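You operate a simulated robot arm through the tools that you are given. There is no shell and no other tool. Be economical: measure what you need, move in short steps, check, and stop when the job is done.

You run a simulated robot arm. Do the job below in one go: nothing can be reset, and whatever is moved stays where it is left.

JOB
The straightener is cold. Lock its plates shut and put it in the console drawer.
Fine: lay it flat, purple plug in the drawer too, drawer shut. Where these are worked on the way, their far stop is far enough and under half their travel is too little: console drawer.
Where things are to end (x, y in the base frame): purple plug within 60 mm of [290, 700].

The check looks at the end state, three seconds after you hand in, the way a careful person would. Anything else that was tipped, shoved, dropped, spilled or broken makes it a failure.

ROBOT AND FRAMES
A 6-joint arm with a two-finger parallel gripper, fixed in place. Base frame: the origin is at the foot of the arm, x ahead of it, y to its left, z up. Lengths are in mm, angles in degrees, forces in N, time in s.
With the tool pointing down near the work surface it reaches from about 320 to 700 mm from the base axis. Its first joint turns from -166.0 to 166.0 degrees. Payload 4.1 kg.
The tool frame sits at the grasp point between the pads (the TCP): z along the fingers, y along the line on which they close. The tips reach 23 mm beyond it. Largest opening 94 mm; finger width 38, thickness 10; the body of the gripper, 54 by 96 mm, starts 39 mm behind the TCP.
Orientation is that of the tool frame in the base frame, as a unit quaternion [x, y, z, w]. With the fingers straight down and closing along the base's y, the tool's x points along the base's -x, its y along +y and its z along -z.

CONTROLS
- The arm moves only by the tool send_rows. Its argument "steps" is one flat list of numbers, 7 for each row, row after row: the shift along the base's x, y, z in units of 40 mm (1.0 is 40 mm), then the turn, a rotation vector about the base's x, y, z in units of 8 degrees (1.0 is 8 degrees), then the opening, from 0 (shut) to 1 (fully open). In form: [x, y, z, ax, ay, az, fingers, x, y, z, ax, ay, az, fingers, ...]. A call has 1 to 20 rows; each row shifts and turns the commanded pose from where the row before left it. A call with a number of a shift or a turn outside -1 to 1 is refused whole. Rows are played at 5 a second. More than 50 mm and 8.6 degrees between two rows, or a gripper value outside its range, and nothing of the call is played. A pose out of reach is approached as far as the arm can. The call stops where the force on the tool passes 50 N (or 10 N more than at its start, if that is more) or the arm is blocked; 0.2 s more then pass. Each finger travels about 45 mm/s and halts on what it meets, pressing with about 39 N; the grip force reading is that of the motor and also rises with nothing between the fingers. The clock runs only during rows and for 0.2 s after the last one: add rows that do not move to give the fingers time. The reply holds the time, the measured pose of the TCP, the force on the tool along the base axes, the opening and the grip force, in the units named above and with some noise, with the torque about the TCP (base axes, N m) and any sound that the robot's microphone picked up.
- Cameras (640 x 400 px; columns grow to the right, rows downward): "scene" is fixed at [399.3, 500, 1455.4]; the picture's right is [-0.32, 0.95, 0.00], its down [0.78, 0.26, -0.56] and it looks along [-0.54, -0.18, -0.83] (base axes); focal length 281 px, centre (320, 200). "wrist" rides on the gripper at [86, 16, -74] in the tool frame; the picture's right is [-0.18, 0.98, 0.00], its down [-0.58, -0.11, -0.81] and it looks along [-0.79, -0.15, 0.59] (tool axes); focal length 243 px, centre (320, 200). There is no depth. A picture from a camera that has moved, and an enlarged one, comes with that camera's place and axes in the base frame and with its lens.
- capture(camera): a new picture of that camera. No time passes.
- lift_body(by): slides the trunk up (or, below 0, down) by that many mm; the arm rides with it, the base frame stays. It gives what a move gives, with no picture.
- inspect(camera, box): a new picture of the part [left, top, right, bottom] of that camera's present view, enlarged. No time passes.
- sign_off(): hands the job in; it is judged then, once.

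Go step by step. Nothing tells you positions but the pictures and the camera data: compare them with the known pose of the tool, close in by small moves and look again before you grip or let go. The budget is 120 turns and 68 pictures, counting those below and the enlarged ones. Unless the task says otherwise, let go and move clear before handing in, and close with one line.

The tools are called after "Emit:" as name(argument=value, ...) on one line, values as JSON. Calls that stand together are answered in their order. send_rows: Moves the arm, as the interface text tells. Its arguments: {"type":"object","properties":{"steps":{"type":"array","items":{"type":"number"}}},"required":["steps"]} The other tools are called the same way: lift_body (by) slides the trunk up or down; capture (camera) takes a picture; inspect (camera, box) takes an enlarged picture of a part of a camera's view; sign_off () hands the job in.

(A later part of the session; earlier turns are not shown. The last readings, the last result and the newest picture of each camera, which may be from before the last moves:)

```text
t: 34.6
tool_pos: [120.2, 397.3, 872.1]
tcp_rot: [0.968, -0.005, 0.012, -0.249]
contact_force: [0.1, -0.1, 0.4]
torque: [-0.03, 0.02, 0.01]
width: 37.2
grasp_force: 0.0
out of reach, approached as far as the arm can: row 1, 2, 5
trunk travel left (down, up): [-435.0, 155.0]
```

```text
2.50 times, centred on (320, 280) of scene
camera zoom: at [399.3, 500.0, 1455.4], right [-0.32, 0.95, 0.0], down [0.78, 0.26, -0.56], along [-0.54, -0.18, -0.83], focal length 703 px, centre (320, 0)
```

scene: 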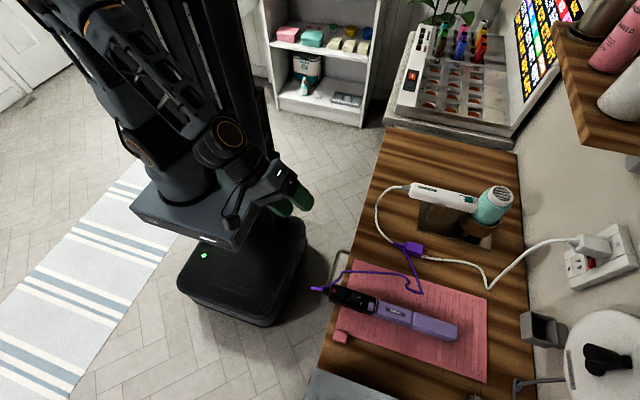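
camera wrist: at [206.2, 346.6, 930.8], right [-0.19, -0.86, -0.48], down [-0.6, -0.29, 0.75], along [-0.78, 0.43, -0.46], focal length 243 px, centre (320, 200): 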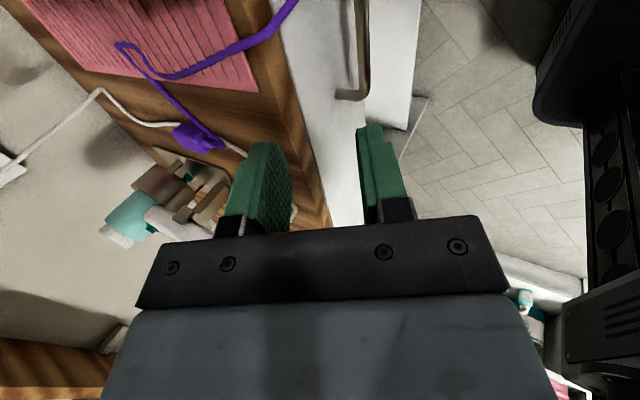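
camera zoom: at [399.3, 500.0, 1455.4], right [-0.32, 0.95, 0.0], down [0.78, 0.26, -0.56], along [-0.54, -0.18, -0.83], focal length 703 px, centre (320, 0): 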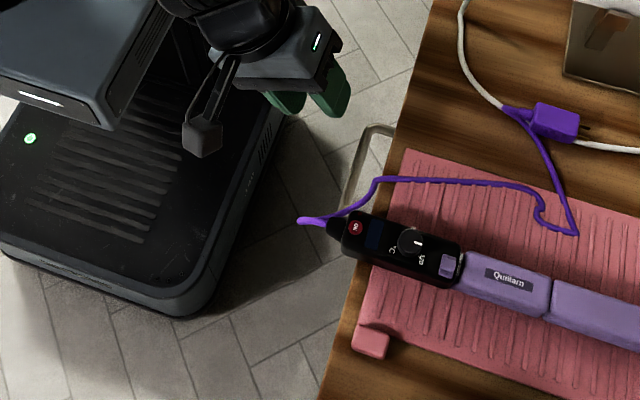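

The handle bar spans x≈62 to 156 at y≈450 and z≈707. I'll lower the trunk so the arm can get down to it.

Emit:
lift_body(by=-120)

Emit:
send_rows(steps=[-0.2, 0.3, 0, 0, 0, 0, 0.34])

Emit:
capture(camera="wrist")

Emit:
inspect(camera="scene", box=[200, 200, 440, 360])

```text
t: 36.1
tool_pos: [121.0, 398.3, 753.2]
tcp_rot: [0.968, -0.005, 0.013, -0.251]
contact_force: [0.7, 0.7, 0.2]
torque: [-0.02, -0.02, 0.01]
width: 37.6
grasp_force: 0.1
trunk travel left (down, up): [-315.0, 275.0]
```

```text
t: 36.5
tool_pos: [112.7, 410.3, 752.6]
tcp_rot: [0.968, -0.005, 0.012, -0.25]
contact_force: [-0.2, -0.9, 0.2]
torque: [-0.04, 0.02, 0.02]
width: 32.1
grasp_force: 0.0
trunk travel left (down, up): [-315.0, 275.0]
```

```text
26 pictures are left
camera wrist: at [197.9, 358.8, 811.3], right [-0.19, -0.86, -0.48], down [-0.6, -0.29, 0.74], along [-0.78, 0.43, -0.46], focal length 243 px, centre (320, 200)
```

wrist: 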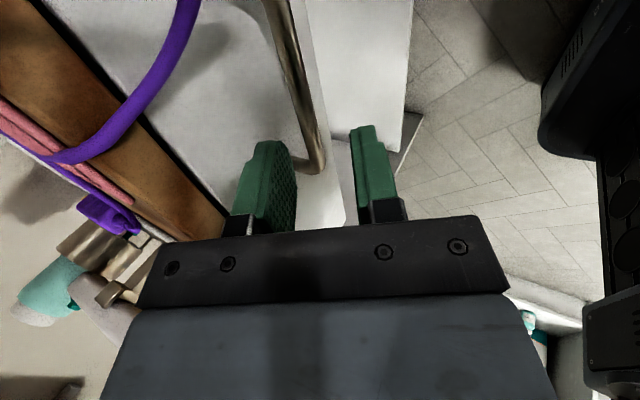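

```text
2.50 times, centred on (320, 280) of scene
camera zoom: at [399.3, 500.0, 1455.4], right [-0.32, 0.95, 0.0], down [0.78, 0.26, -0.56], along [-0.54, -0.18, -0.83], focal length 703 px, centre (320, 0)
```

zoom: 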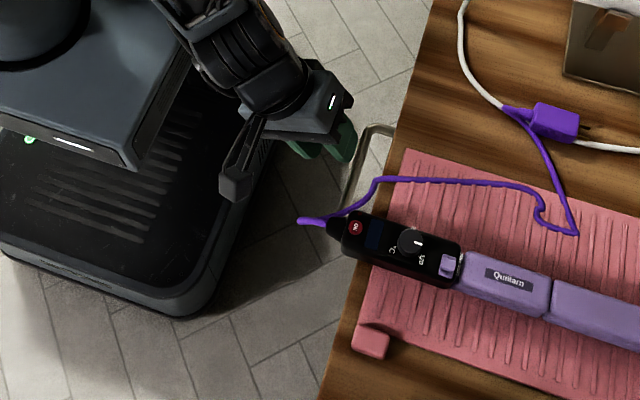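

The bar is at y≈449, z≈700. I'll move over it, hook the rear finger behind the bar and close on it.

Emit:
send_rows(steps=[0, 0.35, -0.15, 0, 0, 0, 0.28, 0, 0.37, -0.2, 0, 0, 0, 0.28, 0, 0, -0.2, 0, 0, 0, 0.28, 0, 0, -0.2, 0, 0, 0, 0.28, 0, 0, -0.2, 0, 0, 0, 0.28])

Emit:
capture(camera="wrist")

```text
t: 37.8
tool_pos: [112.5, 442.1, 720.6]
tcp_rot: [0.969, -0.005, 0.013, -0.247]
contact_force: [-0.6, -0.4, -0.1]
torque: [0.0, 0.01, 0.0]
width: 26.4
grasp_force: 0.1
out of reach, approached as far as the arm can: row 5
trunk travel left (down, up): [-315.0, 275.0]
```

```text
24 pictures are left
camera wrist: at [198.3, 391.2, 778.5], right [-0.19, -0.86, -0.47], down [-0.6, -0.28, 0.75], along [-0.78, 0.43, -0.47], focal length 243 px, centre (320, 200)
```

wrist: 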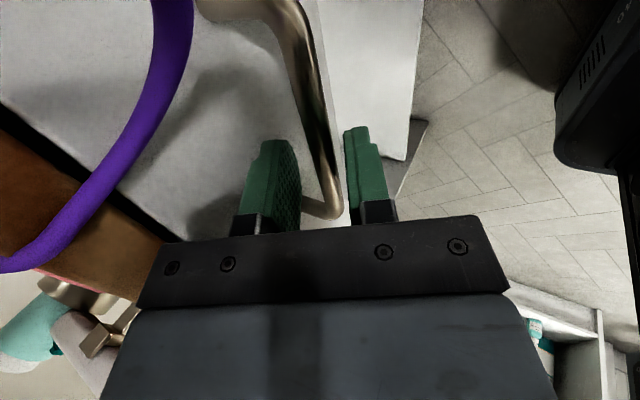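

The bar sits between the fingers. I'll drop another 14 mm with the trunk, close the grip and pull a short way.

Emit:
lift_body(by=-14)

Emit:
send_rows(steps=[0, 0, 0, 0, 0, 0, 0, 0, 0, 0, 0, 0, 0, 0, 0, 0, 0, 0, 0, 0, 0, 0, -0.3, 0, 0, 0, 0, 0, 0, -0.4, 0, 0, 0, 0, 0, 0, -0.5, 0, 0, 0, 0, 0])

Emit:
capture(camera="scene")

```text
t: 38.4
tool_pos: [112.3, 441.8, 706.0]
tcp_rot: [0.969, -0.004, 0.012, -0.247]
contact_force: [0.0, -0.5, 0.2]
torque: [-0.01, 0.0, -0.02]
width: 26.3
grasp_force: 0.1
trunk travel left (down, up): [-301.0, 289.0]
```

```text
t: 39.7
tool_pos: [112.7, 408.3, 709.8]
tcp_rot: [0.973, -0.003, 0.011, -0.232]
contact_force: [7.8, -0.1, -21.0]
torque: [-0.12, -0.58, 1.85]
width: 11.9
grasp_force: 45.3
out of reach, approached as far as the arm can: row 4, 5, 6
trunk travel left (down, up): [-301.0, 289.0]
stopped in row 6: the force on the tool passed its limit at 67 N (the readings are from after the stop); the commanded pose is now the measured one
```

```text
23 pictures are left
```

scene: 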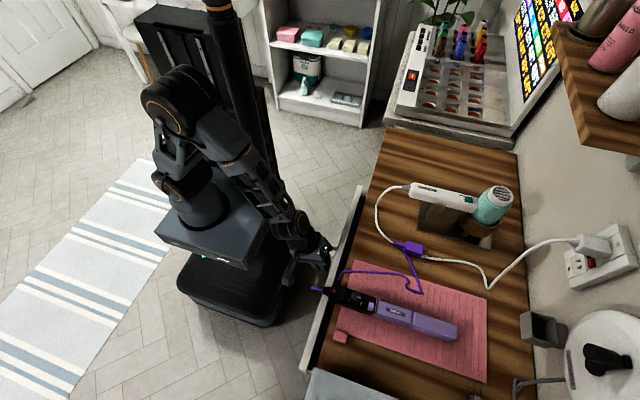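

The drawer has opened about 34 mm before the arm reached its folding limit. I'll let go of the handle, rise and look at the gap, then hook a finger inside the front panel to pull further.

Emit:
send_rows(steps=[0, 0, 0, 0, 0, 0, 0.3, 0, 0, 0, 0, 0, 0, 0.3, 0, 0, 0.4, 0, 0, 0, 0.3, 0, -0.2, 0.6, 0, 0, 0, 0.3, 0, -0.1, 0.9, 0, 0, 0, 0.5, 0, 0, 0.9, 0, 0, 0, 1, 0, 0, 0.9, 0, 0, 0, 1, 0, 0, 0.6, 0, 0, 0, 1])

Emit:
inspect(camera="scene", box=[240, 160, 440, 390])

```text
t: 41.5
tool_pos: [112.2, 397.6, 878.0]
tcp_rot: [0.972, -0.004, 0.012, -0.235]
contact_force: [0.6, -0.2, 0.0]
torque: [-0.03, 0.03, 0.02]
width: 93.9
grasp_force: 0.0
out of reach, approached as far as the arm can: row 3
trunk travel left (down, up): [-301.0, 289.0]
```

```text
1.74 times, centred on (340, 275) of scene
camera zoom: at [399.3, 500.0, 1455.4], right [-0.32, 0.95, 0.0], down [0.78, 0.26, -0.56], along [-0.54, -0.18, -0.83], focal length 489 px, centre (285, 70)
```

zoom: 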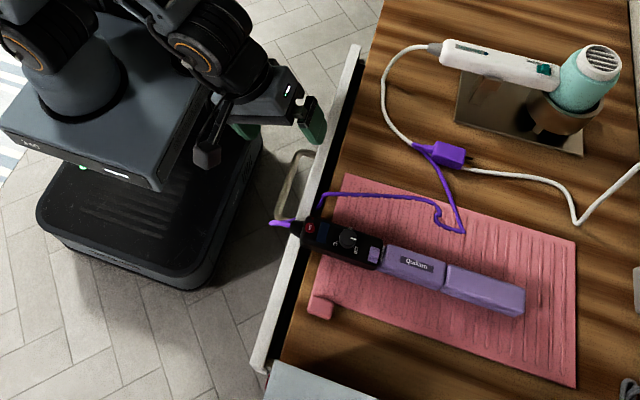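

The front panel now spans x≈−113 to 350, with a slot about 20 mm wide behind it. I'll go upright at x≈270, clear of the straightener and cord, and position one finger over the slot.

Emit:
send_rows(steps=[0, 0, 0.6, -0.85, 0, 0, 1, 0, 0, 0.3, -0.85, 0, 0, 1, 0.66, 0.08, 0, -0.85, 0, 0, 1, 0.66, 0.08, 0, -0.85, 0, 0, 1, 0.66, 0.08, 0, 0, 0, 0, 1, 0.66, 0.08, 0, 0, 0, 0, 1, 0.66, 0.08, 0, 0, 0, 0, 1, 0.66, 0.08, 0, 0, 0, 0, 1])

Emit:
send_rows(steps=[0, 0, -0.8, 0, 0, 0, 1, 0, 0, -0.8, 0, 0, 0, 1])

Emit:
capture(camera="wrist")

Emit:
inspect(camera="scene", box=[260, 240, 420, 390])

```text
t: 43.3
tool_pos: [268.4, 417.2, 915.2]
tcp_rot: [1.0, -0.001, 0.013, 0.001]
contact_force: [-0.5, -0.3, 0.8]
torque: [-0.02, -0.01, -0.01]
width: 94.3
grasp_force: 0.0
trunk travel left (down, up): [-301.0, 289.0]
```

```text
t: 43.9
tool_pos: [268.6, 415.7, 850.5]
tcp_rot: [1.0, -0.002, 0.013, 0.0]
contact_force: [-0.6, -0.1, 0.2]
torque: [0.04, -0.02, 0.0]
width: 94.2
grasp_force: 0.1
trunk travel left (down, up): [-301.0, 289.0]
```

```text
21 pictures are left
camera wrist: at [354.8, 400.5, 925.9], right [-0.19, -0.98, 0.0], down [-0.6, 0.11, 0.79], along [-0.78, 0.15, -0.61], focal length 243 px, centre (320, 200)
```

wrist: 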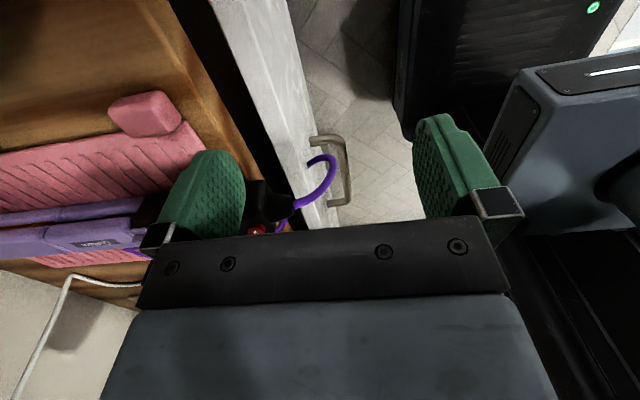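

```text
2.67 times, centred on (340, 315) of scene
camera zoom: at [399.3, 500.0, 1455.4], right [-0.32, 0.95, 0.0], down [0.78, 0.26, -0.56], along [-0.54, -0.18, -0.83], focal length 750 px, centre (267, -107)
```

zoom: 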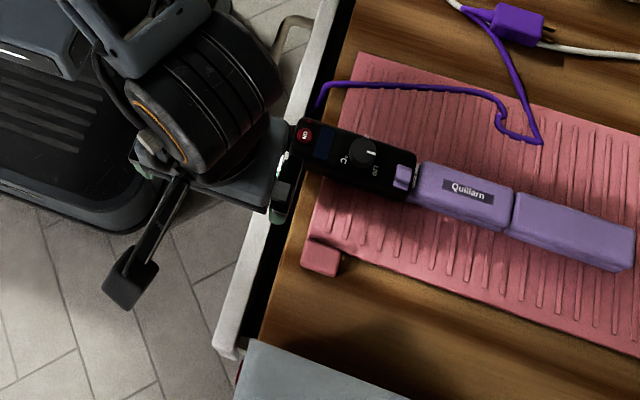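

The slot runs from y≈462 to 485. I'll shift finger B to its centre, y≈472, and lower it behind the panel while watching the force.

Emit:
send_rows(steps=[0, 0.11, 0, 0, 0, 0, 1, 0, 0, -0.4, 0, 0, 0, 1, 0, 0, -0.5, 0, 0, 0, 1, 0, 0, -0.5, 0, 0, 0, 1, 0, 0, -0.5, 0, 0, 0, 1])

Emit:
inspect(camera="scene", box=[260, 240, 420, 390])

```text
t: 45.0
tool_pos: [269.1, 425.7, 801.2]
tcp_rot: [1.0, -0.002, 0.017, -0.014]
contact_force: [-10.2, -14.6, 22.3]
torque: [1.0, 0.64, 0.66]
width: 87.9
grasp_force: 0.0
trunk travel left (down, up): [-301.0, 289.0]
stopped in row 5: the force on the tool passed its limit at 67 N (the readings are from after the stop); the commanded pose is now the measured one
```

```text
2.67 times, centred on (340, 315) of scene
camera zoom: at [399.3, 500.0, 1455.4], right [-0.32, 0.95, 0.0], down [0.78, 0.26, -0.56], along [-0.54, -0.18, -0.83], focal length 750 px, centre (267, -107)
```

zoom: 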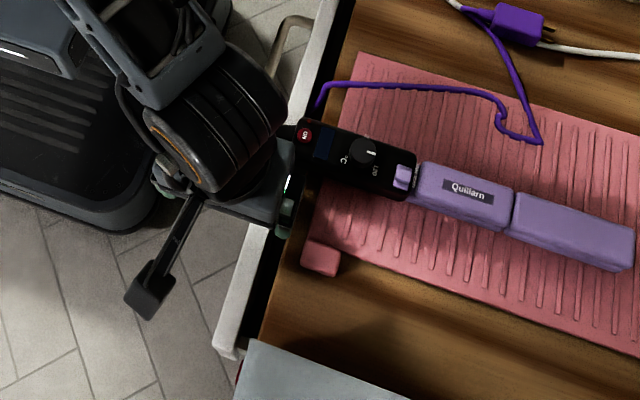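

The finger caught the table edge. I'll rise, shift about 9 mm toward −y and check the alignment again.

Emit:
send_rows(steps=[0, 0, 0.5, 0, 0, 0, 1, 0, -0.22, 0.1, 0, 0, 0, 1, 0, 0, 0, 0, 0, 0, 1])

Emit:
inspect(camera="scene", box=[310, 270, 390, 350])

```text
t: 45.8
tool_pos: [270.5, 417.7, 819.7]
tcp_rot: [1.0, -0.003, 0.016, -0.012]
contact_force: [0.4, 0.7, 0.9]
torque: [0.01, 0.01, -0.01]
width: 94.1
grasp_force: 0.1
trunk travel left (down, up): [-301.0, 289.0]
```

```text
5.00 times, centred on (350, 310) of scene
camera zoom: at [399.3, 500.0, 1455.4], right [-0.32, 0.95, 0.0], down [0.78, 0.26, -0.56], along [-0.54, -0.18, -0.83], focal length 1407 px, centre (170, -350)
```

zoom: 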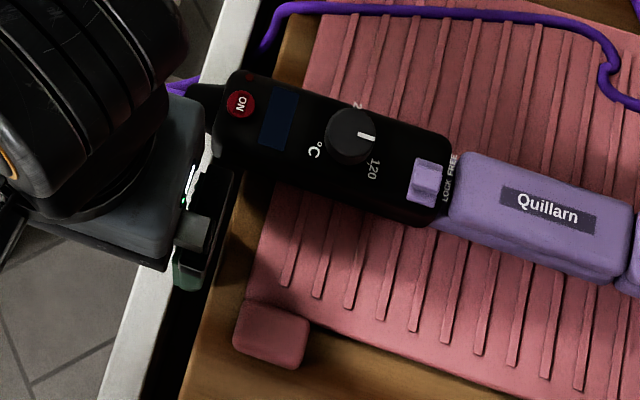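

The finger now looks centred in the slot. I'll straighten the small tilt and descend.

Emit:
send_rows(steps=[0, 0, -0.25, -0.17, 0, 0, 1, 0, 0, -0.3, 0, 0, 0, 1, 0, 0, -0.3, 0, 0, 0, 1, 0, 0, -0.3, 0, 0, 0, 1])

```text
t: 46.8
tool_pos: [271.0, 417.7, 775.1]
tcp_rot: [1.0, -0.002, 0.016, 0.001]
contact_force: [0.4, -0.2, -0.1]
torque: [0.03, -0.02, 0.02]
width: 93.9
grasp_force: 0.1
trunk travel left (down, up): [-301.0, 289.0]
```

It went in cleanly. I'll pull the drawer open now.

Emit:
send_rows(steps=[0, -0.2, 0, 0, 0, 0, 1, 0, -0.3, 0, 0, 0, 0, 1, 0, -0.4, 0, 0, 0, 0, 1, 0, -0.4, 0, 0, 0, 0, 1, 0, -0.4, 0, 0, 0, 0, 1, 0, -0.4, 0, 0, 0, 0, 1])

Emit:
capture(camera="scene")

```text
t: 48.2
tool_pos: [271.2, 333.2, 773.9]
tcp_rot: [1.0, -0.002, 0.016, 0.001]
contact_force: [0.2, -0.5, 0.1]
torque: [0.01, 0.0, 0.02]
width: 93.9
grasp_force: 0.0
trunk travel left (down, up): [-301.0, 289.0]
```

```text
17 pictures are left
```

scene: 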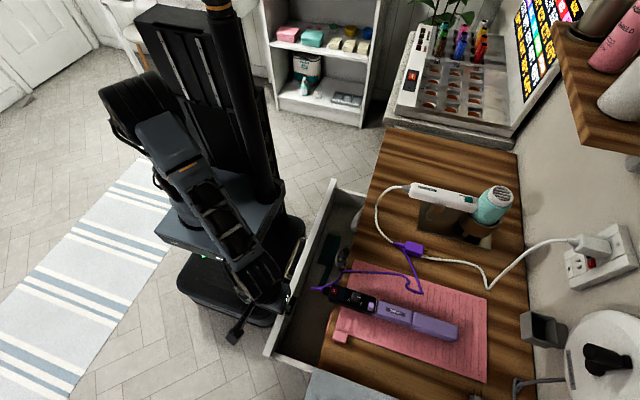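

The drawer slides freely and is open about 115 mm. I'll keep pulling.

Emit:
send_rows(steps=[0, -0.35, 0, 0, 0, 0, 1, 0, -0.4, 0, 0, 0, 0, 1, 0, -0.4, 0, 0, 0, 0, 1, 0, -0.4, 0, 0, 0, 0, 1, 0, -0.4, 0, 0, 0, 0, 1, 0, -0.4, 0, 0, 0, 0, 1, 0, -0.3, 0, 0, 0, 0, 1])

```text
t: 49.8
tool_pos: [271.3, 227.1, 775.3]
tcp_rot: [1.0, -0.002, 0.016, 0.001]
contact_force: [-1.3, 0.5, -0.4]
torque: [0.02, 0.0, -0.04]
width: 94.3
grasp_force: 0.1
trunk travel left (down, up): [-301.0, 289.0]
```

Emit:
send_rows(steps=[0, -0.3, 0, 0, 0, 0, 1, 0, -0.3, 0, 0, 0, 0, 1, 0, -0.3, 0, 0, 0, 0, 1])

Emit:
capture(camera="scene")

```text
t: 50.5
tool_pos: [271.2, 206.4, 776.1]
tcp_rot: [1.0, 0.0, 0.02, -0.007]
contact_force: [-0.4, 12.3, -4.6]
torque: [-0.16, 0.09, 0.14]
width: 93.9
grasp_force: 0.0
trunk travel left (down, up): [-301.0, 289.0]
stopped in row 3: the force on the tool passed its limit at 78 N (the readings are from after the stop); the commanded pose is now the measured one
```

```text
16 pictures are left
```

scene: 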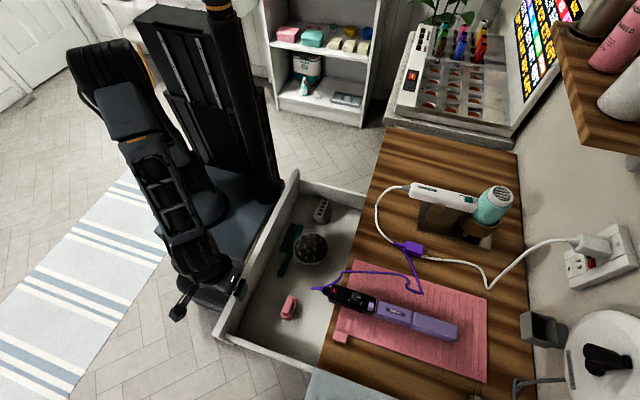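

The drawer has stopped at about 242 mm open, likely its end stop. Inside are a comb, a round brush, a pink clip and a grey item, which I must not disturb. I'll withdraw the finger and look into the drawer to plan placement.

Emit:
send_rows(steps=[0, 0.3, 0, 0, 0, 0, 1, 0, 0, 0.5, 0, 0, 0, 1, 0, 0, 0.9, 0, 0, 0, 1, 0, 0, 0.9, 0, 0, 0, 1, 0, 0.5, 0.9, 0, 0, -0.9, 1, 0, 0.5, 0.5, 0, 0, -0.9, 1])

Emit:
inspect(camera="scene", box=[200, 160, 480, 385])

```text
t: 51.9
tool_pos: [271.3, 257.8, 925.8]
tcp_rot: [0.992, -0.127, 0.02, -0.004]
contact_force: [-0.5, -0.3, -0.2]
torque: [0.0, 0.01, 0.04]
width: 93.9
grasp_force: 0.0
trunk travel left (down, up): [-301.0, 289.0]
```

```text
1.78 times, centred on (340, 272) of scene
camera zoom: at [399.3, 500.0, 1455.4], right [-0.32, 0.95, 0.0], down [0.78, 0.26, -0.56], along [-0.54, -0.18, -0.83], focal length 500 px, centre (284, 71)
```

zoom: 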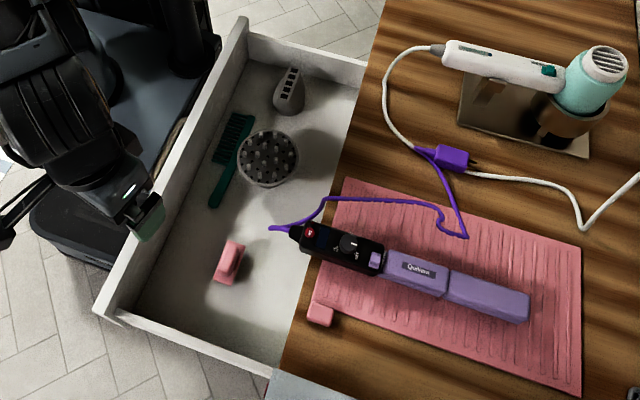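

The drawer floor is near z≈660, and there is a free band in front of the table edge. The cord is too short for the straightener to go in while the plug stays at (50, 627). I'll move the plug to the mat near (290, 590) first.

Emit:
lift_body(by=100)

Emit:
send_rows(steps=[-0.46, 0.7, -0.23, 0, 0, -0.927, 0.6, -0.46, 0.7, -0.23, 0, 0, -0.927, 0.6, -0.46, 0.7, -0.23, 0, 0, -0.927, 0.6, -0.46, 0.7, -0.23, 0, 0, -0.927, 0.6, -0.46, 0.7, -0.23, 0, 0, -0.927, 0.6, -0.46, 0.7, -0.23, 0, 0, -0.927, 0.6, -0.46, 0.7, -0.23, 0, 0, -0.927, 0.6, -0.46, 0.7, -0.23, 0, 0, -0.927, 0.6, -0.46, 0.7, -0.23, 0, 0, -0.927, 0.6, -0.46, 0.7, -0.23, 0, 0, -0.927, 0.6, -0.46, 0.7, -0.23, 0, 0, -0.927, 0.6, -0.46, 0.7, -0.23, 0, 0, -0.927, 0.6, 0, 0, 0, 0, 0, 0, 0.6])

Emit:
capture(camera="wrist")

```text
t: 53.2
tool_pos: [272.6, 259.0, 1024.9]
tcp_rot: [0.992, -0.125, 0.021, -0.003]
contact_force: [0.2, 0.7, 0.3]
torque: [0.04, -0.01, 0.03]
width: 94.0
grasp_force: 0.2
trunk travel left (down, up): [-401.0, 189.0]
```

```text
t: 56.0
tool_pos: [52.7, 595.2, 916.6]
tcp_rot: [-0.618, 0.786, -0.018, -0.012]
contact_force: [-0.2, 0.5, -0.2]
torque: [-0.05, -0.02, 0.02]
width: 56.6
grasp_force: 0.1
trunk travel left (down, up): [-401.0, 189.0]
```

```text
14 pictures are left
camera wrist: at [17.3, 517.4, 992.4], right [-0.91, 0.41, -0.02], down [0.24, 0.57, 0.78], along [0.33, 0.71, -0.62], focal length 243 px, centre (320, 200)
```

wrist: 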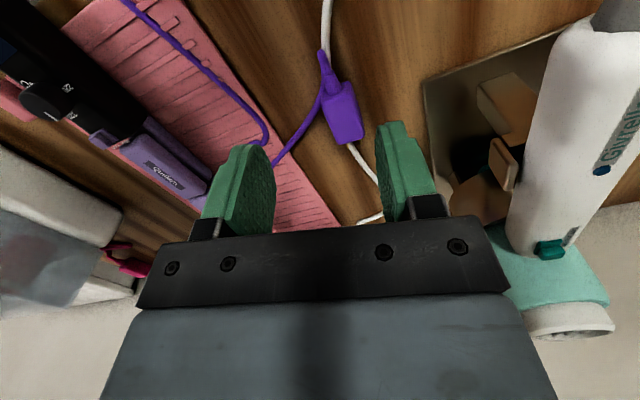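

The plug is at about (47, 618), on top of the white cord. I'll align, descend until the tips are just above the table, and grip it.

Emit:
send_rows(steps=[-0.14, 0.57, 0, 0, 0, 0.6, 0.55, 0, 0, -0.6, 0, 0, 0, 0.55, 0, 0, -0.6, 0, 0, 0, 0.55, 0, 0, -0.4, 0, 0, 0, 0.55, 0, 0, -0.2, 0, 0, 0, 0.55])

Emit:
capture(camera="wrist")

```text
t: 57.2
tool_pos: [47.2, 618.7, 843.3]
tcp_rot: [-0.65, 0.759, -0.017, -0.01]
contact_force: [0.5, 0.0, 0.9]
torque: [-0.02, 0.03, -0.04]
width: 51.9
grasp_force: 0.1
trunk travel left (down, up): [-401.0, 189.0]
```

```text
13 pictures are left
camera wrist: at [18.3, 538.6, 919.7], right [-0.94, 0.33, -0.02], down [0.19, 0.59, 0.78], along [0.27, 0.74, -0.62], focal length 243 px, centre (320, 200)
```

wrist: 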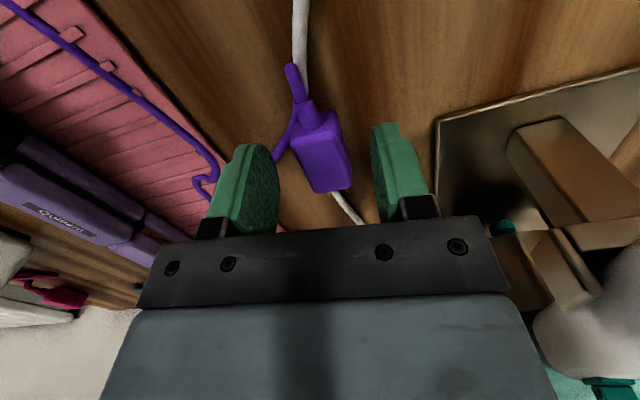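

The plug is between the fingers. I'll go down a little more, close and lift.

Emit:
send_rows(steps=[0, 0, -0.17, 0, 0, 0, 0.55, 0, 0, 0, 0, 0, 0, 0, 0, 0, 0, 0, 0, 0, 0, 0, 0, 0, 0, 0, 0, 0, 0, 0, 0.4, 0, 0, 0, 0, 0, 0, 0.6, 0, 0, 0, 0, 0, 0, 0.6, 0, 0, 0, 0])

Emit:
capture(camera="wrist")

```text
t: 58.8
tool_pos: [46.4, 619.3, 900.8]
tcp_rot: [-0.651, 0.759, -0.018, -0.011]
contact_force: [-0.5, -0.3, -0.4]
torque: [0.01, -0.01, -0.01]
width: 24.8
grasp_force: 39.0
trunk travel left (down, up): [-401.0, 189.0]
```

```text
12 pictures are left
camera wrist: at [18.3, 540.1, 976.9], right [-0.94, 0.33, -0.02], down [0.19, 0.59, 0.78], along [0.27, 0.74, -0.62], focal length 243 px, centre (320, 200)
```

wrist: 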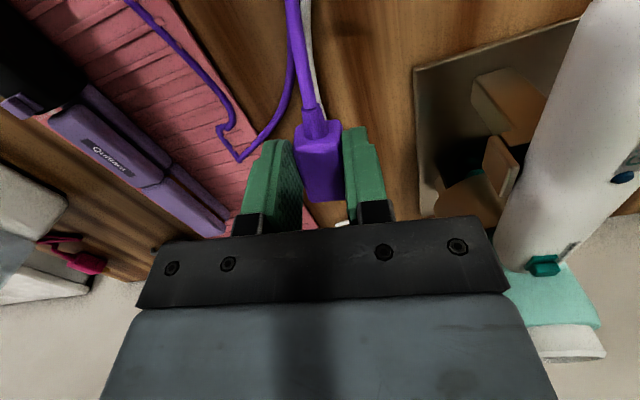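

I have the plug, and the white cord stayed put. I'll set the plug on the table nearer the front at about (115, 545), on the straightener's −x side so the cord doesn't cross it.

Emit:
send_rows(steps=[0.43, -0.4625, 0, 0, 0, 0, 0, 0.43, -0.4625, 0, 0, 0, 0, 0, 0.43, -0.4625, 0, 0, 0, 0, 0, 0.43, -0.4625, 0, 0, 0, 0, 0, 0, 0, -0.5, 0, 0, 0, 0, 0, 0, -0.5, 0, 0, 0, 0, 0, 0, -0.35, 0, 0, 0, 0, 0, 0, -0.2, 0, 0, 0, 0])

Emit:
send_rows(steps=[0, 0, -0.03, 0, 0, 0, 0, 0, 0, 0, 0, 0, 0, 0.5, 0, 0, 0, 0, 0, 0, 0.5, 0, 0, 0, 0, 0, 0, 0.5, 0, 0, 0.5, 0, 0, 0, 0.5, 0, 0, 0.7, 0, 0, 0, 0.6, 0, 0, 0.7, 0, 0, 0, 0.7])

```text
t: 60.6
tool_pos: [115.2, 543.3, 840.9]
tcp_rot: [-0.65, 0.759, -0.016, -0.009]
contact_force: [-0.2, -1.6, 15.7]
torque: [-0.14, -0.07, -0.02]
width: 24.6
grasp_force: 39.0
trunk travel left (down, up): [-401.0, 189.0]
```

```text
t: 62.2
tool_pos: [115.5, 543.0, 914.4]
tcp_rot: [-0.651, 0.759, -0.017, -0.011]
contact_force: [-0.4, -0.5, 0.2]
torque: [0.02, -0.03, -0.01]
width: 66.2
grasp_force: 0.2
trunk travel left (down, up): [-401.0, 189.0]
```

The plug is down. Next I'll line up with the straightener near its balance point.

Emit:
send_rows(steps=[0.635, 0.325, 0, 0, 0, 0.23, 0.7, 0.635, 0.325, 0, 0, 0, 0.23, 0.7, 0.635, 0.325, 0, 0, 0, 0.23, 0.7, 0.635, 0.325, 0, 0, 0, 0.23, 0.7, 0, 0, 0, 0, 0, 0, 0.7])

Emit:
capture(camera="wrist")

```text
t: 63.4
tool_pos: [215.6, 594.2, 914.1]
tcp_rot: [-0.699, 0.715, -0.018, -0.01]
contact_force: [0.1, 0.4, -0.4]
torque: [0.04, -0.02, 0.0]
width: 65.7
grasp_force: 0.2
trunk travel left (down, up): [-401.0, 189.0]
```

```text
11 pictures are left
camera wrist: at [198.8, 512.1, 990.5], right [-0.98, 0.21, -0.02], down [0.11, 0.61, 0.78], along [0.17, 0.76, -0.62], focal length 243 px, centre (320, 200)
```

wrist: 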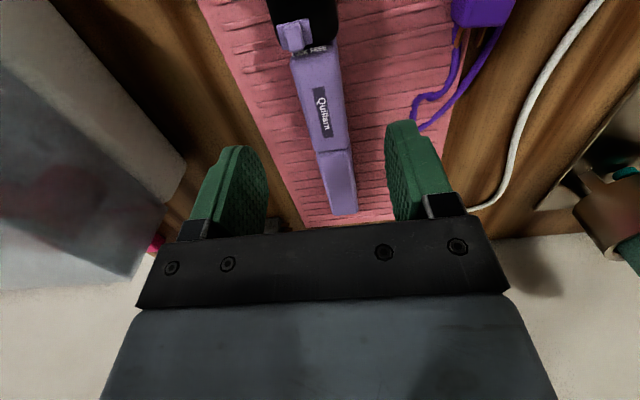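

It's aligned over the Quillarn section, and the slider is on LOCK. I'll descend, grip and lift.

Emit:
send_rows(steps=[0, 0, -0.6, 0, 0, 0, 0.7, 0, 0, -0.6, 0, 0, 0, 0.7, 0, 0, -0.4, 0, 0, 0, 0.7, 0, 0, -0.23, 0, 0, 0, 0.7, 0, 0, 0, 0, 0, 0, 0.1, 0, 0, 0, 0, 0, 0, 0.1, 0, 0, 0, 0, 0, 0, 0.1, 0, 0, 0, 0, 0, 0, 0.1, 0, 0, 0.3, 0, 0, 0, 0.1, 0, 0, 0.6, 0, 0, 0, 0.1, 0, 0, 0.6, 0, 0, 0, 0.1])

```text
t: 65.8
tool_pos: [216.4, 595.5, 899.7]
tcp_rot: [-0.698, 0.716, -0.018, -0.01]
contact_force: [0.7, 0.1, -4.1]
torque: [0.05, -0.01, 0.02]
width: 30.0
grasp_force: 39.3
trunk travel left (down, up): [-401.0, 189.0]
```

It weighs about 4 N and is balanced. I'll carry it over the drawer while rotating about +79° so the cord end points to +x.

Emit:
send_rows(steps=[-0.0917, -0.355, 0, 0, 0, 0.827, 0.1, -0.0917, -0.355, 0, 0, 0, 0.827, 0.1, -0.0917, -0.355, 0, 0, 0, 0.827, 0.1, -0.0917, -0.355, 0, 0, 0, 0.827, 0.1, -0.0917, -0.355, 0, 0, 0, 0.827, 0.1, -0.0917, -0.355, 0, 0, 0, 0.827, 0.1, -0.0917, -0.355, 0, 0, 0, 0.827, 0.1, -0.0917, -0.355, 0, 0, 0, 0.827, 0.1, -0.0917, -0.355, 0, 0, 0, 0.827, 0.1, -0.0917, -0.355, 0, 0, 0, 0.827, 0.1, -0.0917, -0.355, 0, 0, 0, 0.827, 0.1, -0.0917, -0.355, 0, 0, 0, 0.827, 0.1, 0, 0, 0, 0, 0, 0, 0.1])

Emit:
inspect(camera="scene", box=[200, 160, 480, 385])

```text
t: 68.6
tool_pos: [170.6, 424.6, 899.8]
tcp_rot: [0.994, -0.103, 0.021, -0.004]
contact_force: [-0.5, -0.6, -3.6]
torque: [0.02, 0.08, 0.01]
width: 30.0
grasp_force: 38.7
trunk travel left (down, up): [-401.0, 189.0]
```

```text
1.78 times, centred on (340, 272) of scene
camera zoom: at [399.3, 500.0, 1455.4], right [-0.32, 0.95, 0.0], down [0.78, 0.26, -0.56], along [-0.54, -0.18, -0.83], focal length 500 px, centre (284, 71)
```

zoom: 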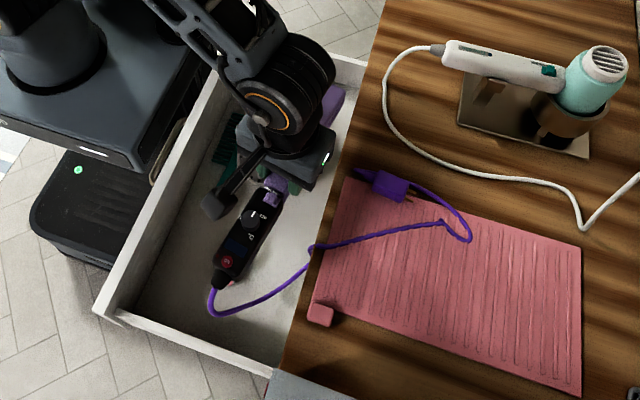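

The straightener is over the free band with its cord trailing from the table. I'll lower the trunk 100, back to a height already used safely, then lower the arm slowly.

Emit:
lift_body(by=-100)

Emit:
send_rows(steps=[0, 0, -0.4, 0, 0, 0, 0.1, 0, 0, -0.4, 0, 0, 0, 0.1, 0, 0, -0.4, 0, 0, 0, 0.1, 0, 0, -0.4, 0, 0, 0, 0.1, 0, 0, -0.3, 0, 0, 0, 0.1])

```text
t: 69.9
tool_pos: [171.6, 425.4, 798.7]
tcp_rot: [0.994, -0.105, 0.021, -0.004]
contact_force: [-1.1, 0.2, -3.7]
torque: [-0.01, 0.06, -0.02]
width: 29.8
grasp_force: 38.9
trunk travel left (down, up): [-301.0, 289.0]
```

```text
t: 71.1
tool_pos: [171.6, 424.2, 721.0]
tcp_rot: [0.994, -0.104, 0.021, -0.004]
contact_force: [-0.3, 0.0, -4.2]
torque: [0.03, 0.05, 0.02]
width: 29.9
grasp_force: 38.9
trunk travel left (down, up): [-301.0, 289.0]
```

It lowers freely at z≈721. I'll look before going further.

Emit:
inspect(camera="scene", box=[240, 180, 440, 350])

```text
2.35 times, centred on (340, 265) of scene
camera zoom: at [399.3, 500.0, 1455.4], right [-0.32, 0.95, 0.0], down [0.78, 0.26, -0.56], along [-0.54, -0.18, -0.83], focal length 662 px, centre (273, 47)
```

zoom: 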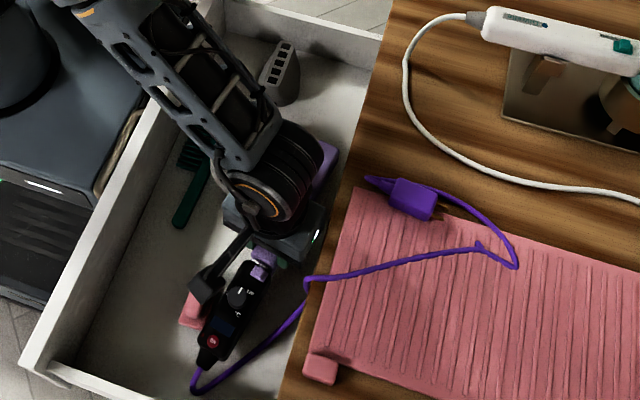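

The pink clip is close to the black handle, so I'll reduce the angle by 4° and shift +2 mm in y. Then I'll lower in small steps until it touches the floor.

Emit:
send_rows(steps=[0, 0.06, 0, 0, 0, 0.5, 0.1, 0, 0, -0.2, 0, 0, 0, 0.1, 0, 0, -0.2, 0, 0, 0, 0.1, 0, 0, -0.15, 0, 0, 0, 0.1])

```text
t: 72.1
tool_pos: [172.3, 427.9, 699.7]
tcp_rot: [0.997, -0.07, 0.02, -0.005]
contact_force: [0.1, -1.5, -0.7]
torque: [-0.03, 0.29, 0.08]
width: 29.8
grasp_force: 38.9
trunk travel left (down, up): [-301.0, 289.0]
```

I felt a light contact toward the tip end. I'll check with the camera.

Emit:
inspect(camera="scene", box=[270, 200, 380, 340])

```text
2.86 times, centred on (325, 270) of scene
camera zoom: at [399.3, 500.0, 1455.4], right [-0.32, 0.95, 0.0], down [0.78, 0.26, -0.56], along [-0.54, -0.18, -0.83], focal length 804 px, centre (306, 0)
```

zoom: 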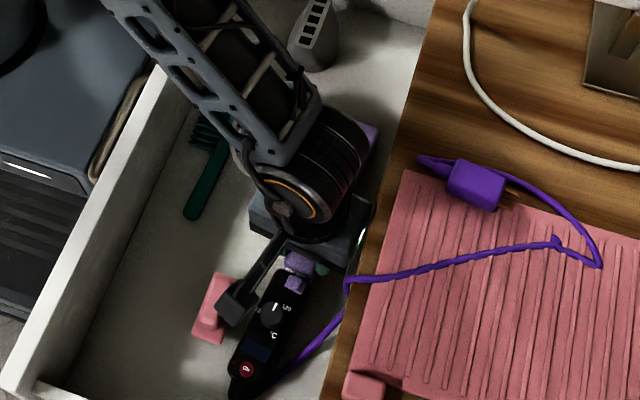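

Emit:
capture(camera="wrist")

```text
7 pictures are left
camera wrist: at [253.2, 399.4, 776.9], right [-0.32, -0.95, -0.02], down [-0.59, 0.18, 0.78], along [-0.74, 0.26, -0.62], focal length 243 px, centre (320, 200)
```

wrist: 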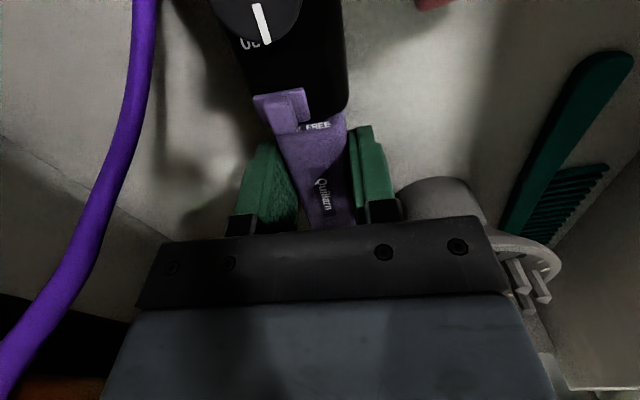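

The brush is clear of the straightener, so the contact is the drawer floor at the tip end. I'll lower a little more to seat it, then release slowly and rise.

Emit:
send_rows(steps=[0, 0, -0.06, 0, 0, 0, 0.1, 0, 0, -0.06, 0, 0, 0, 0.1])

```text
t: 72.7
tool_pos: [171.5, 428.8, 701.5]
tcp_rot: [0.997, -0.069, 0.022, -0.01]
contact_force: [-1.0, 0.4, 40.5]
torque: [-0.69, -0.37, -0.1]
width: 29.8
grasp_force: 39.0
trunk travel left (down, up): [-301.0, 289.0]
```

It is firmly down on the floor. I'll ease off 2 mm, open and rise.

Emit:
send_rows(steps=[0, 0, 0.06, 0, 0, 0, 0.1, 0, 0, 0, 0, 0, 0, 0.55, 0, 0, 0, 0, 0, 0, 0.55, 0, 0, 0.2, 0, 0, 0, 0.55, 0, 0, 0.5, 0, 0, 0, 0.55, 0, 0, 0.9, 0, 0, 0, 0.55, 0, 0, 0.9, 0, 0, 0, 0.55, 0, 0, 0.9, 0, 0, 0, 0.55, 0, 0, 0.9, 0, 0, 0, 0.55])

Emit:
lift_body(by=100)

Emit:
inspect(camera="scene", box=[230, 180, 430, 350])

```text
t: 74.7
tool_pos: [170.7, 426.7, 871.3]
tcp_rot: [0.997, -0.07, 0.02, -0.004]
contact_force: [0.1, -0.4, 1.1]
torque: [0.01, 0.0, 0.0]
width: 51.6
grasp_force: 0.1
trunk travel left (down, up): [-301.0, 289.0]
```

```text
t: 76.1
tool_pos: [171.4, 426.4, 969.7]
tcp_rot: [0.997, -0.07, 0.021, -0.004]
contact_force: [0.5, -0.1, -0.6]
torque: [0.0, 0.0, -0.03]
width: 51.6
grasp_force: 0.1
trunk travel left (down, up): [-401.0, 189.0]
```

```text
2.35 times, centred on (330, 265) of scene
camera zoom: at [399.3, 500.0, 1455.4], right [-0.32, 0.95, 0.0], down [0.78, 0.26, -0.56], along [-0.54, -0.18, -0.83], focal length 662 px, centre (296, 47)
```

zoom: 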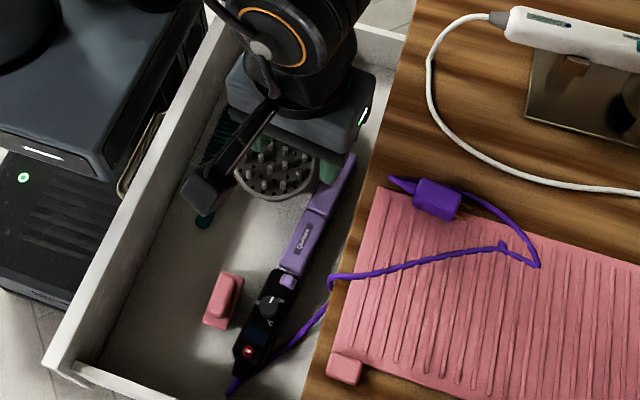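

The straightener lies flat in the drawer, clear of the brush and clip. Now the plug: I'll return to where I released it at (115, 543) and check with one picture.

Emit:
send_rows(steps=[-0.117, 0.243, -0.133, 0, 0, -0.947, 0.55, -0.117, 0.243, -0.133, 0, 0, -0.947, 0.55, -0.117, 0.243, -0.133, 0, 0, -0.947, 0.55, -0.117, 0.243, -0.133, 0, 0, -0.947, 0.55, -0.117, 0.243, -0.133, 0, 0, -0.947, 0.55, -0.117, 0.243, -0.133, 0, 0, -0.947, 0.55, -0.117, 0.243, -0.133, 0, 0, -0.947, 0.55, -0.117, 0.243, -0.133, 0, 0, -0.947, 0.55, -0.117, 0.243, -0.133, 0, 0, -0.947, 0.55, -0.117, 0.243, -0.133, 0, 0, -0.947, 0.55, -0.117, 0.243, -0.133, 0, 0, -0.947, 0.55, -0.117, 0.243, -0.133, 0, 0, -0.947, 0.55, 0, 0, 0, 0, 0, 0, 0.55])

Emit:
capture(camera="wrist")

```text
t: 78.9
tool_pos: [114.5, 542.5, 907.1]
tcp_rot: [-0.649, 0.76, -0.018, -0.011]
contact_force: [0.1, 0.8, 0.3]
torque: [-0.02, 0.0, -0.01]
width: 51.7
grasp_force: 0.1
trunk travel left (down, up): [-401.0, 189.0]
```

```text
5 pictures are left
camera wrist: at [85.0, 463.5, 983.6], right [-0.94, 0.34, -0.02], down [0.19, 0.59, 0.78], along [0.27, 0.73, -0.62], focal length 243 px, centre (320, 200)
```

wrist: 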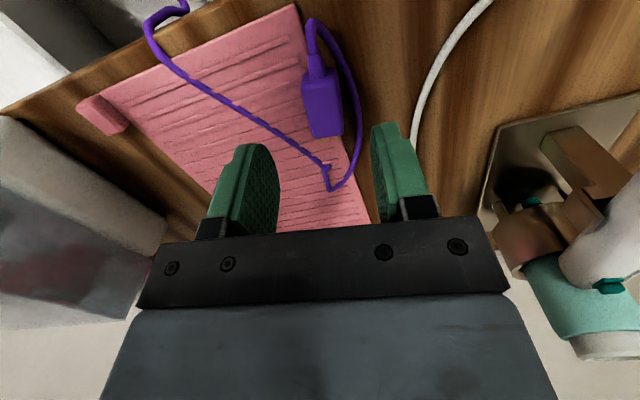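

The plug is right below. I'll descend to the same grip height, close and lift.

Emit:
send_rows(steps=[0, 0.08, -0.6, 0, 0, 0, 0.55, 0, 0, -0.6, 0, 0, 0, 0.55, 0, 0, -0.45, 0, 0, 0, 0.55, 0, 0, 0, 0, 0, 0, 0, 0, 0, 0, 0, 0, 0, 0, 0, 0, 0, 0, 0, 0, 0, 0, 0, 0, 0, 0, 0, 0, 0, 0, 0.5, 0, 0, 0, 0, 0, 0, 0.8, 0, 0, 0, 0, 0, 0, 0.8, 0, 0, 0, 0])

```text
t: 81.1
tool_pos: [113.4, 547.6, 925.0]
tcp_rot: [-0.651, 0.759, -0.018, -0.01]
contact_force: [0.4, -0.4, -0.4]
torque: [-0.04, 0.01, 0.01]
width: 24.4
grasp_force: 39.0
trunk travel left (down, up): [-401.0, 189.0]
```

I have the plug again. I'll carry it over the open drawer to draw the cord off the table, rotating −90° so its cord end points to −x.

Emit:
send_rows(steps=[0.284, -0.453, 0, 0, 0, -0.9375, 0, 0.284, -0.453, 0, 0, 0, -0.9375, 0, 0.284, -0.453, 0, 0, 0, -0.9375, 0, 0.284, -0.453, 0, 0, 0, -0.9375, 0, 0.284, -0.453, 0, 0, 0, -0.9375, 0, 0.284, -0.453, 0, 0, 0, -0.9375, 0, 0.284, -0.453, 0, 0, 0, -0.9375, 0, 0.284, -0.453, 0, 0, 0, -0.9375, 0, 0.284, -0.453, 0, 0, 0, -0.9375, 0, 0.284, -0.453, 0, 0, 0, -0.9375, 0, 0.284, -0.453, 0, 0, 0, -0.9375, 0, 0.284, -0.453, 0, 0, 0, -0.9375, 0, 0, 0, 0, 0, 0, 0, 0])

Emit:
inspect(camera="scene", box=[220, 180, 440, 370])

```text
t: 83.9
tool_pos: [253.1, 329.0, 925.5]
tcp_rot: [0.078, 0.997, -0.005, -0.02]
contact_force: [-0.9, 0.3, 0.1]
torque: [0.0, 0.0, 0.01]
width: 24.8
grasp_force: 39.0
trunk travel left (down, up): [-401.0, 189.0]
```

```text
2.11 times, centred on (330, 275) of scene
camera zoom: at [399.3, 500.0, 1455.4], right [-0.32, 0.95, 0.0], down [0.78, 0.26, -0.56], along [-0.54, -0.18, -0.83], focal length 592 px, centre (299, 42)
```

zoom: 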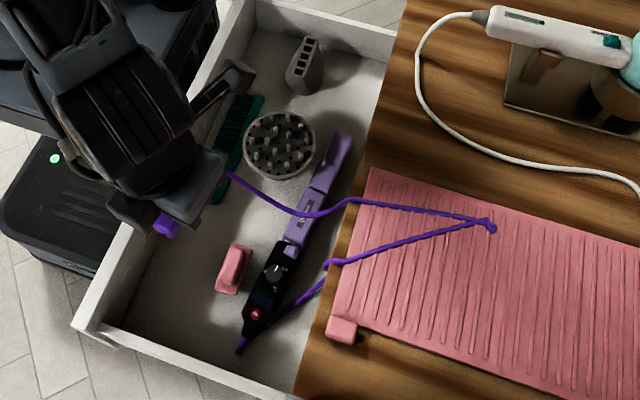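

The cord is long, with a loop still on the mat. I'll raise the plug high to lift the whole cord off the table, then lower it into the drawer.

Emit:
lift_body(by=185)

Emit:
send_rows(steps=[-0.2, 0.1, 0.7, 0, 0, 0, 0, -0.2, 0.1, 0.7, 0, 0, 0, 0, -0.2, 0, 0.7, 0, 0, 0, 0, -0.2, 0, 0.7, 0, 0, 0, 0, 0, 0, 0.7, 0, 0, 0, 0, 0, 0, 0, 0, 0, 0, 0, 0, 0, 0, 0, 0, 0, 0])

Emit:
capture(camera="scene")

```text
t: 85.9
tool_pos: [251.9, 329.7, 1111.2]
tcp_rot: [0.078, 0.997, -0.005, -0.02]
contact_force: [-0.4, 0.0, -0.3]
torque: [-0.04, -0.02, -0.03]
width: 24.6
grasp_force: 38.7
trunk travel left (down, up): [-586.0, 4.0]
```

```text
t: 87.5
tool_pos: [222.0, 337.0, 1253.0]
tcp_rot: [0.076, 0.997, -0.006, -0.02]
contact_force: [0.5, 0.3, -0.3]
torque: [-0.01, -0.01, -0.01]
width: 24.9
grasp_force: 39.3
trunk travel left (down, up): [-586.0, 4.0]
```

```text
3 pictures are left
```

scene: 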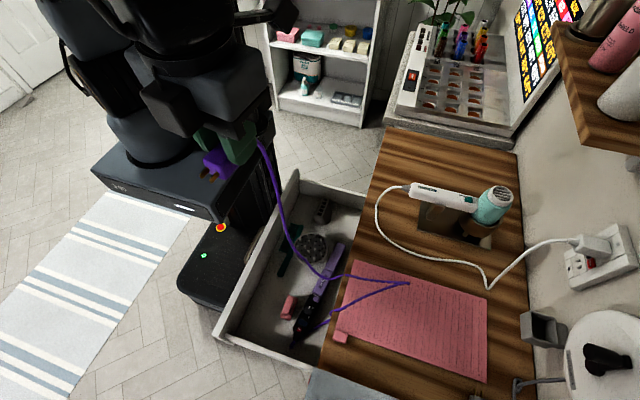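

The cord pays out without any force, so the plug can go straight in. I'll lower the trunk, then tilt and move toward the spot that ends at about (290, 700) once the drawer is shut.

Emit:
lift_body(by=-285)

Emit:
send_rows(steps=[0.34, 0.575, -0.5, 0.775, 0, 0, 0, 0.34, 0.575, -0.6, 0.775, 0, 0, 0, 0.34, 0.575, -0.6, 0.775, 0, 0, 0, 0.34, 0.575, -0.7, 0.775, 0, 0, 0, 0.34, 0.575, -0.7, 0, 0, 0, 0, 0, 0, 0, 0, 0, 0, 0])

```text
t: 90.4
tool_pos: [222.6, 338.1, 968.0]
tcp_rot: [0.078, 0.997, -0.005, -0.02]
contact_force: [-0.2, 0.0, 0.0]
torque: [-0.01, 0.02, 0.01]
width: 24.7
grasp_force: 39.3
trunk travel left (down, up): [-301.0, 289.0]
```

```text
t: 91.8
tool_pos: [289.0, 453.0, 843.5]
tcp_rot: [0.071, 0.975, 0.209, -0.036]
contact_force: [1.2, 0.2, 0.2]
torque: [-0.01, 0.04, 0.02]
width: 24.6
grasp_force: 39.5
trunk travel left (down, up): [-301.0, 289.0]
```

I'll pull back 7 mm to keep the palm clear of the table edge, then lower into the gap beside the straightener.

Emit:
send_rows(steps=[0, -0.17, -0.3, 0, 0, 0, 0, 0, 0, -0.5, 0, 0, 0, 0, 0, 0, -0.5, 0, 0, 0, 0, 0, 0, -0.5, 0, 0, 0, 0, 0, 0, -0.4, 0, 0, 0, 0, 0, 0, -0.3, 0, 0, 0, 0, 0, 0, -0.3, 0, 0, 0, 0])

```text
t: 93.4
tool_pos: [290.7, 444.8, 731.2]
tcp_rot: [0.072, 0.974, 0.21, -0.036]
contact_force: [-0.4, 0.2, -0.2]
torque: [-0.02, -0.04, 0.04]
width: 25.0
grasp_force: 38.8
trunk travel left (down, up): [-301.0, 289.0]
```

There is no contact. I'll go a few millimetres lower, release gently and retreat upward.

Emit:
send_rows(steps=[0, 0, -0.15, 0, 0, 0, 0, 0, 0, 0, 0, 0, 0, 0.36, 0, 0, 0, 0, 0, 0, 0.4, 0, 0, 0, 0, 0, 0, 0.4, 0, -0.05, 0.3, 0, 0, 0, 0.4, 0, -0.1, 0.6, 0, 0, 0, 0.4, 0, -0.1, 0.8, 0, 0, 0, 0.4, 0, -0.1, 0.9, 0, 0, 0, 0.4, 0, -0.5, 0.6, 0, 0, 0, 0.4])

Emit:
inspect(camera="scene", box=[200, 160, 440, 390])

```text
t: 95.4
tool_pos: [290.5, 409.5, 854.6]
tcp_rot: [0.071, 0.975, 0.209, -0.036]
contact_force: [-0.3, -0.4, 0.0]
torque: [0.0, -0.01, 0.01]
width: 37.4
grasp_force: 0.1
trunk travel left (down, up): [-301.0, 289.0]
```

```text
1.74 times, centred on (320, 275) of scene
camera zoom: at [399.3, 500.0, 1455.4], right [-0.32, 0.95, 0.0], down [0.78, 0.26, -0.56], along [-0.54, -0.18, -0.83], focal length 489 px, centre (320, 70)
```

zoom: 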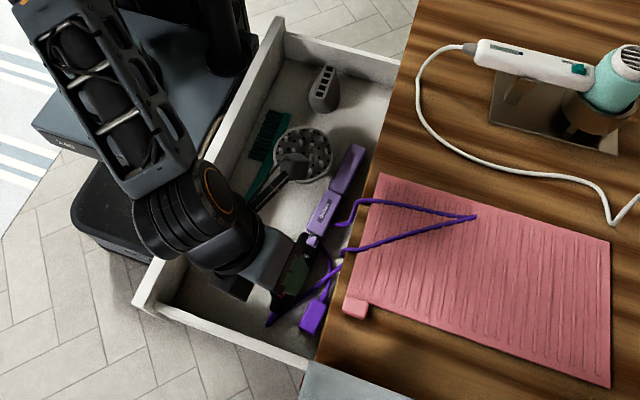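

The plug rests at about (298, 457) in the open drawer, which becomes y≈699 when shut. Next I'll move to the outside of the front panel to push the drawer closed.

Emit:
send_rows(steps=[0, 0, 0.3, -0.775, 0, 0, 0.2, 0, 0, 0.3, -0.775, 0, 0, 0, 0, 0, 0.3, -0.775, 0, 0, 0, 0, 0, 0.3, -0.775, 0, 0, 0, 0.018, -0.393, 0, 0, 0, 0.952, 0, 0.018, -0.393, 0, 0, 0, 0.952, 0, 0.018, -0.393, 0, 0, 0, 0.952, 0, 0.018, -0.393, 0, 0, 0, 0.952, 0, 0.018, -0.393, 0, 0, 0, 0.952, 0, 0.018, -0.393, 0, 0, 0, 0.952, 0, 0.018, -0.393, 0, 0, 0, 0.952, 0, 0.018, -0.393, 0, 0, 0, 0.952, 0, 0.018, -0.393, 0, 0, 0, 0.952, 0, 0.018, -0.393, 0, 0, 0, 0.952, 0, 0.018, -0.393, 0, 0, 0, 0.952, 0, 0.018, -0.393, 0, 0, 0, 0.952, 0, 0.018, -0.393, 0, 0, 0, 0.952, 0])

```text
t: 99.0
tool_pos: [298.3, 207.3, 901.7]
tcp_rot: [0.708, -0.706, 0.019, 0.01]
contact_force: [0.0, 0.0, 0.0]
torque: [-0.03, -0.01, 0.03]
width: 0.0
grasp_force: 38.9
trunk travel left (down, up): [-301.0, 289.0]
```

I'm in front of the panel at x≈298. I'll lower to panel height while watching for contact.

Emit:
send_rows(steps=[0, -0.05, -0.5, 0, 0, 0, 0, 0, 0, -0.6, 0, 0, 0, 0, 0, 0, -0.6, 0, 0, 0, 0, 0, 0, -0.6, 0, 0, 0, 0, 0, 0, -0.6, 0, 0, 0, 0, 0, 0, -0.45, 0, 0, 0, 0])

```text
t: 100.4
tool_pos: [298.1, 206.5, 766.1]
tcp_rot: [0.708, -0.706, 0.017, 0.01]
contact_force: [-0.8, 0.2, -0.2]
torque: [0.02, -0.01, -0.02]
width: 0.2
grasp_force: 38.8
trunk travel left (down, up): [-301.0, 289.0]
```

I'll push the drawer in slowly.

Emit:
send_rows(steps=[0, 0.15, 0, 0, 0, 0, 0, 0, 0.2, 0, 0, 0, 0, 0, 0, 0.25, 0, 0, 0, 0, 0, 0, 0.25, 0, 0, 0, 0, 0, 0, 0.25, 0, 0, 0, 0, 0, 0, 0.25, 0, 0, 0, 0, 0, 0, 0.25, 0, 0, 0, 0, 0, 0, 0.25, 0, 0, 0, 0, 0, 0, 0.25, 0, 0, 0, 0, 0, 0, 0.25, 0, 0, 0, 0, 0, 0, 0.25, 0, 0, 0, 0, 0, 0, 0.25, 0, 0, 0, 0, 0])

```text
t: 103.0
tool_pos: [299.6, 320.4, 767.0]
tcp_rot: [0.708, -0.706, 0.02, 0.009]
contact_force: [0.3, 0.1, 0.3]
torque: [-0.02, -0.01, 0.0]
width: 0.1
grasp_force: 39.3
trunk travel left (down, up): [-301.0, 289.0]
```

Emit:
send_rows(steps=[0, 0.2, 0, 0.75, 0, 0, 0, 0, 0.2, 0, 0.75, 0, 0, 0, 0, 0.25, 0, 0, 0, 0, 0, 0, 0.25, 0, 0, 0, 0, 0, 0, 0.25, 0, 0, 0, 0, 0, 0, 0.25, 0, 0, 0, 0, 0, 0, 0.25, 0, 0, 0, 0, 0, 0, 0.25, 0, 0, 0, 0, 0, 0, 0.25, 0, 0, 0, 0, 0, 0, 0.25, 0, 0, 0, 0, 0])

Emit:
capture(camera="scene")

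```text
t: 105.2
tool_pos: [298.1, 416.0, 767.2]
tcp_rot: [0.706, -0.704, -0.056, -0.063]
contact_force: [0.5, -1.0, -1.0]
torque: [0.01, 0.01, 0.02]
width: 0.0
grasp_force: 38.5
trunk travel left (down, up): [-301.0, 289.0]
```

```text
1 pictures are left
```

scene: 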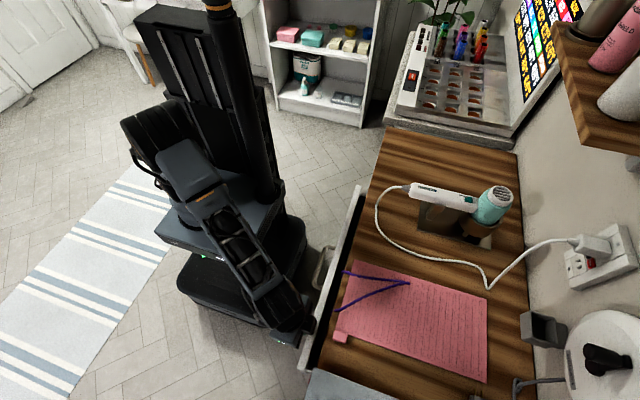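

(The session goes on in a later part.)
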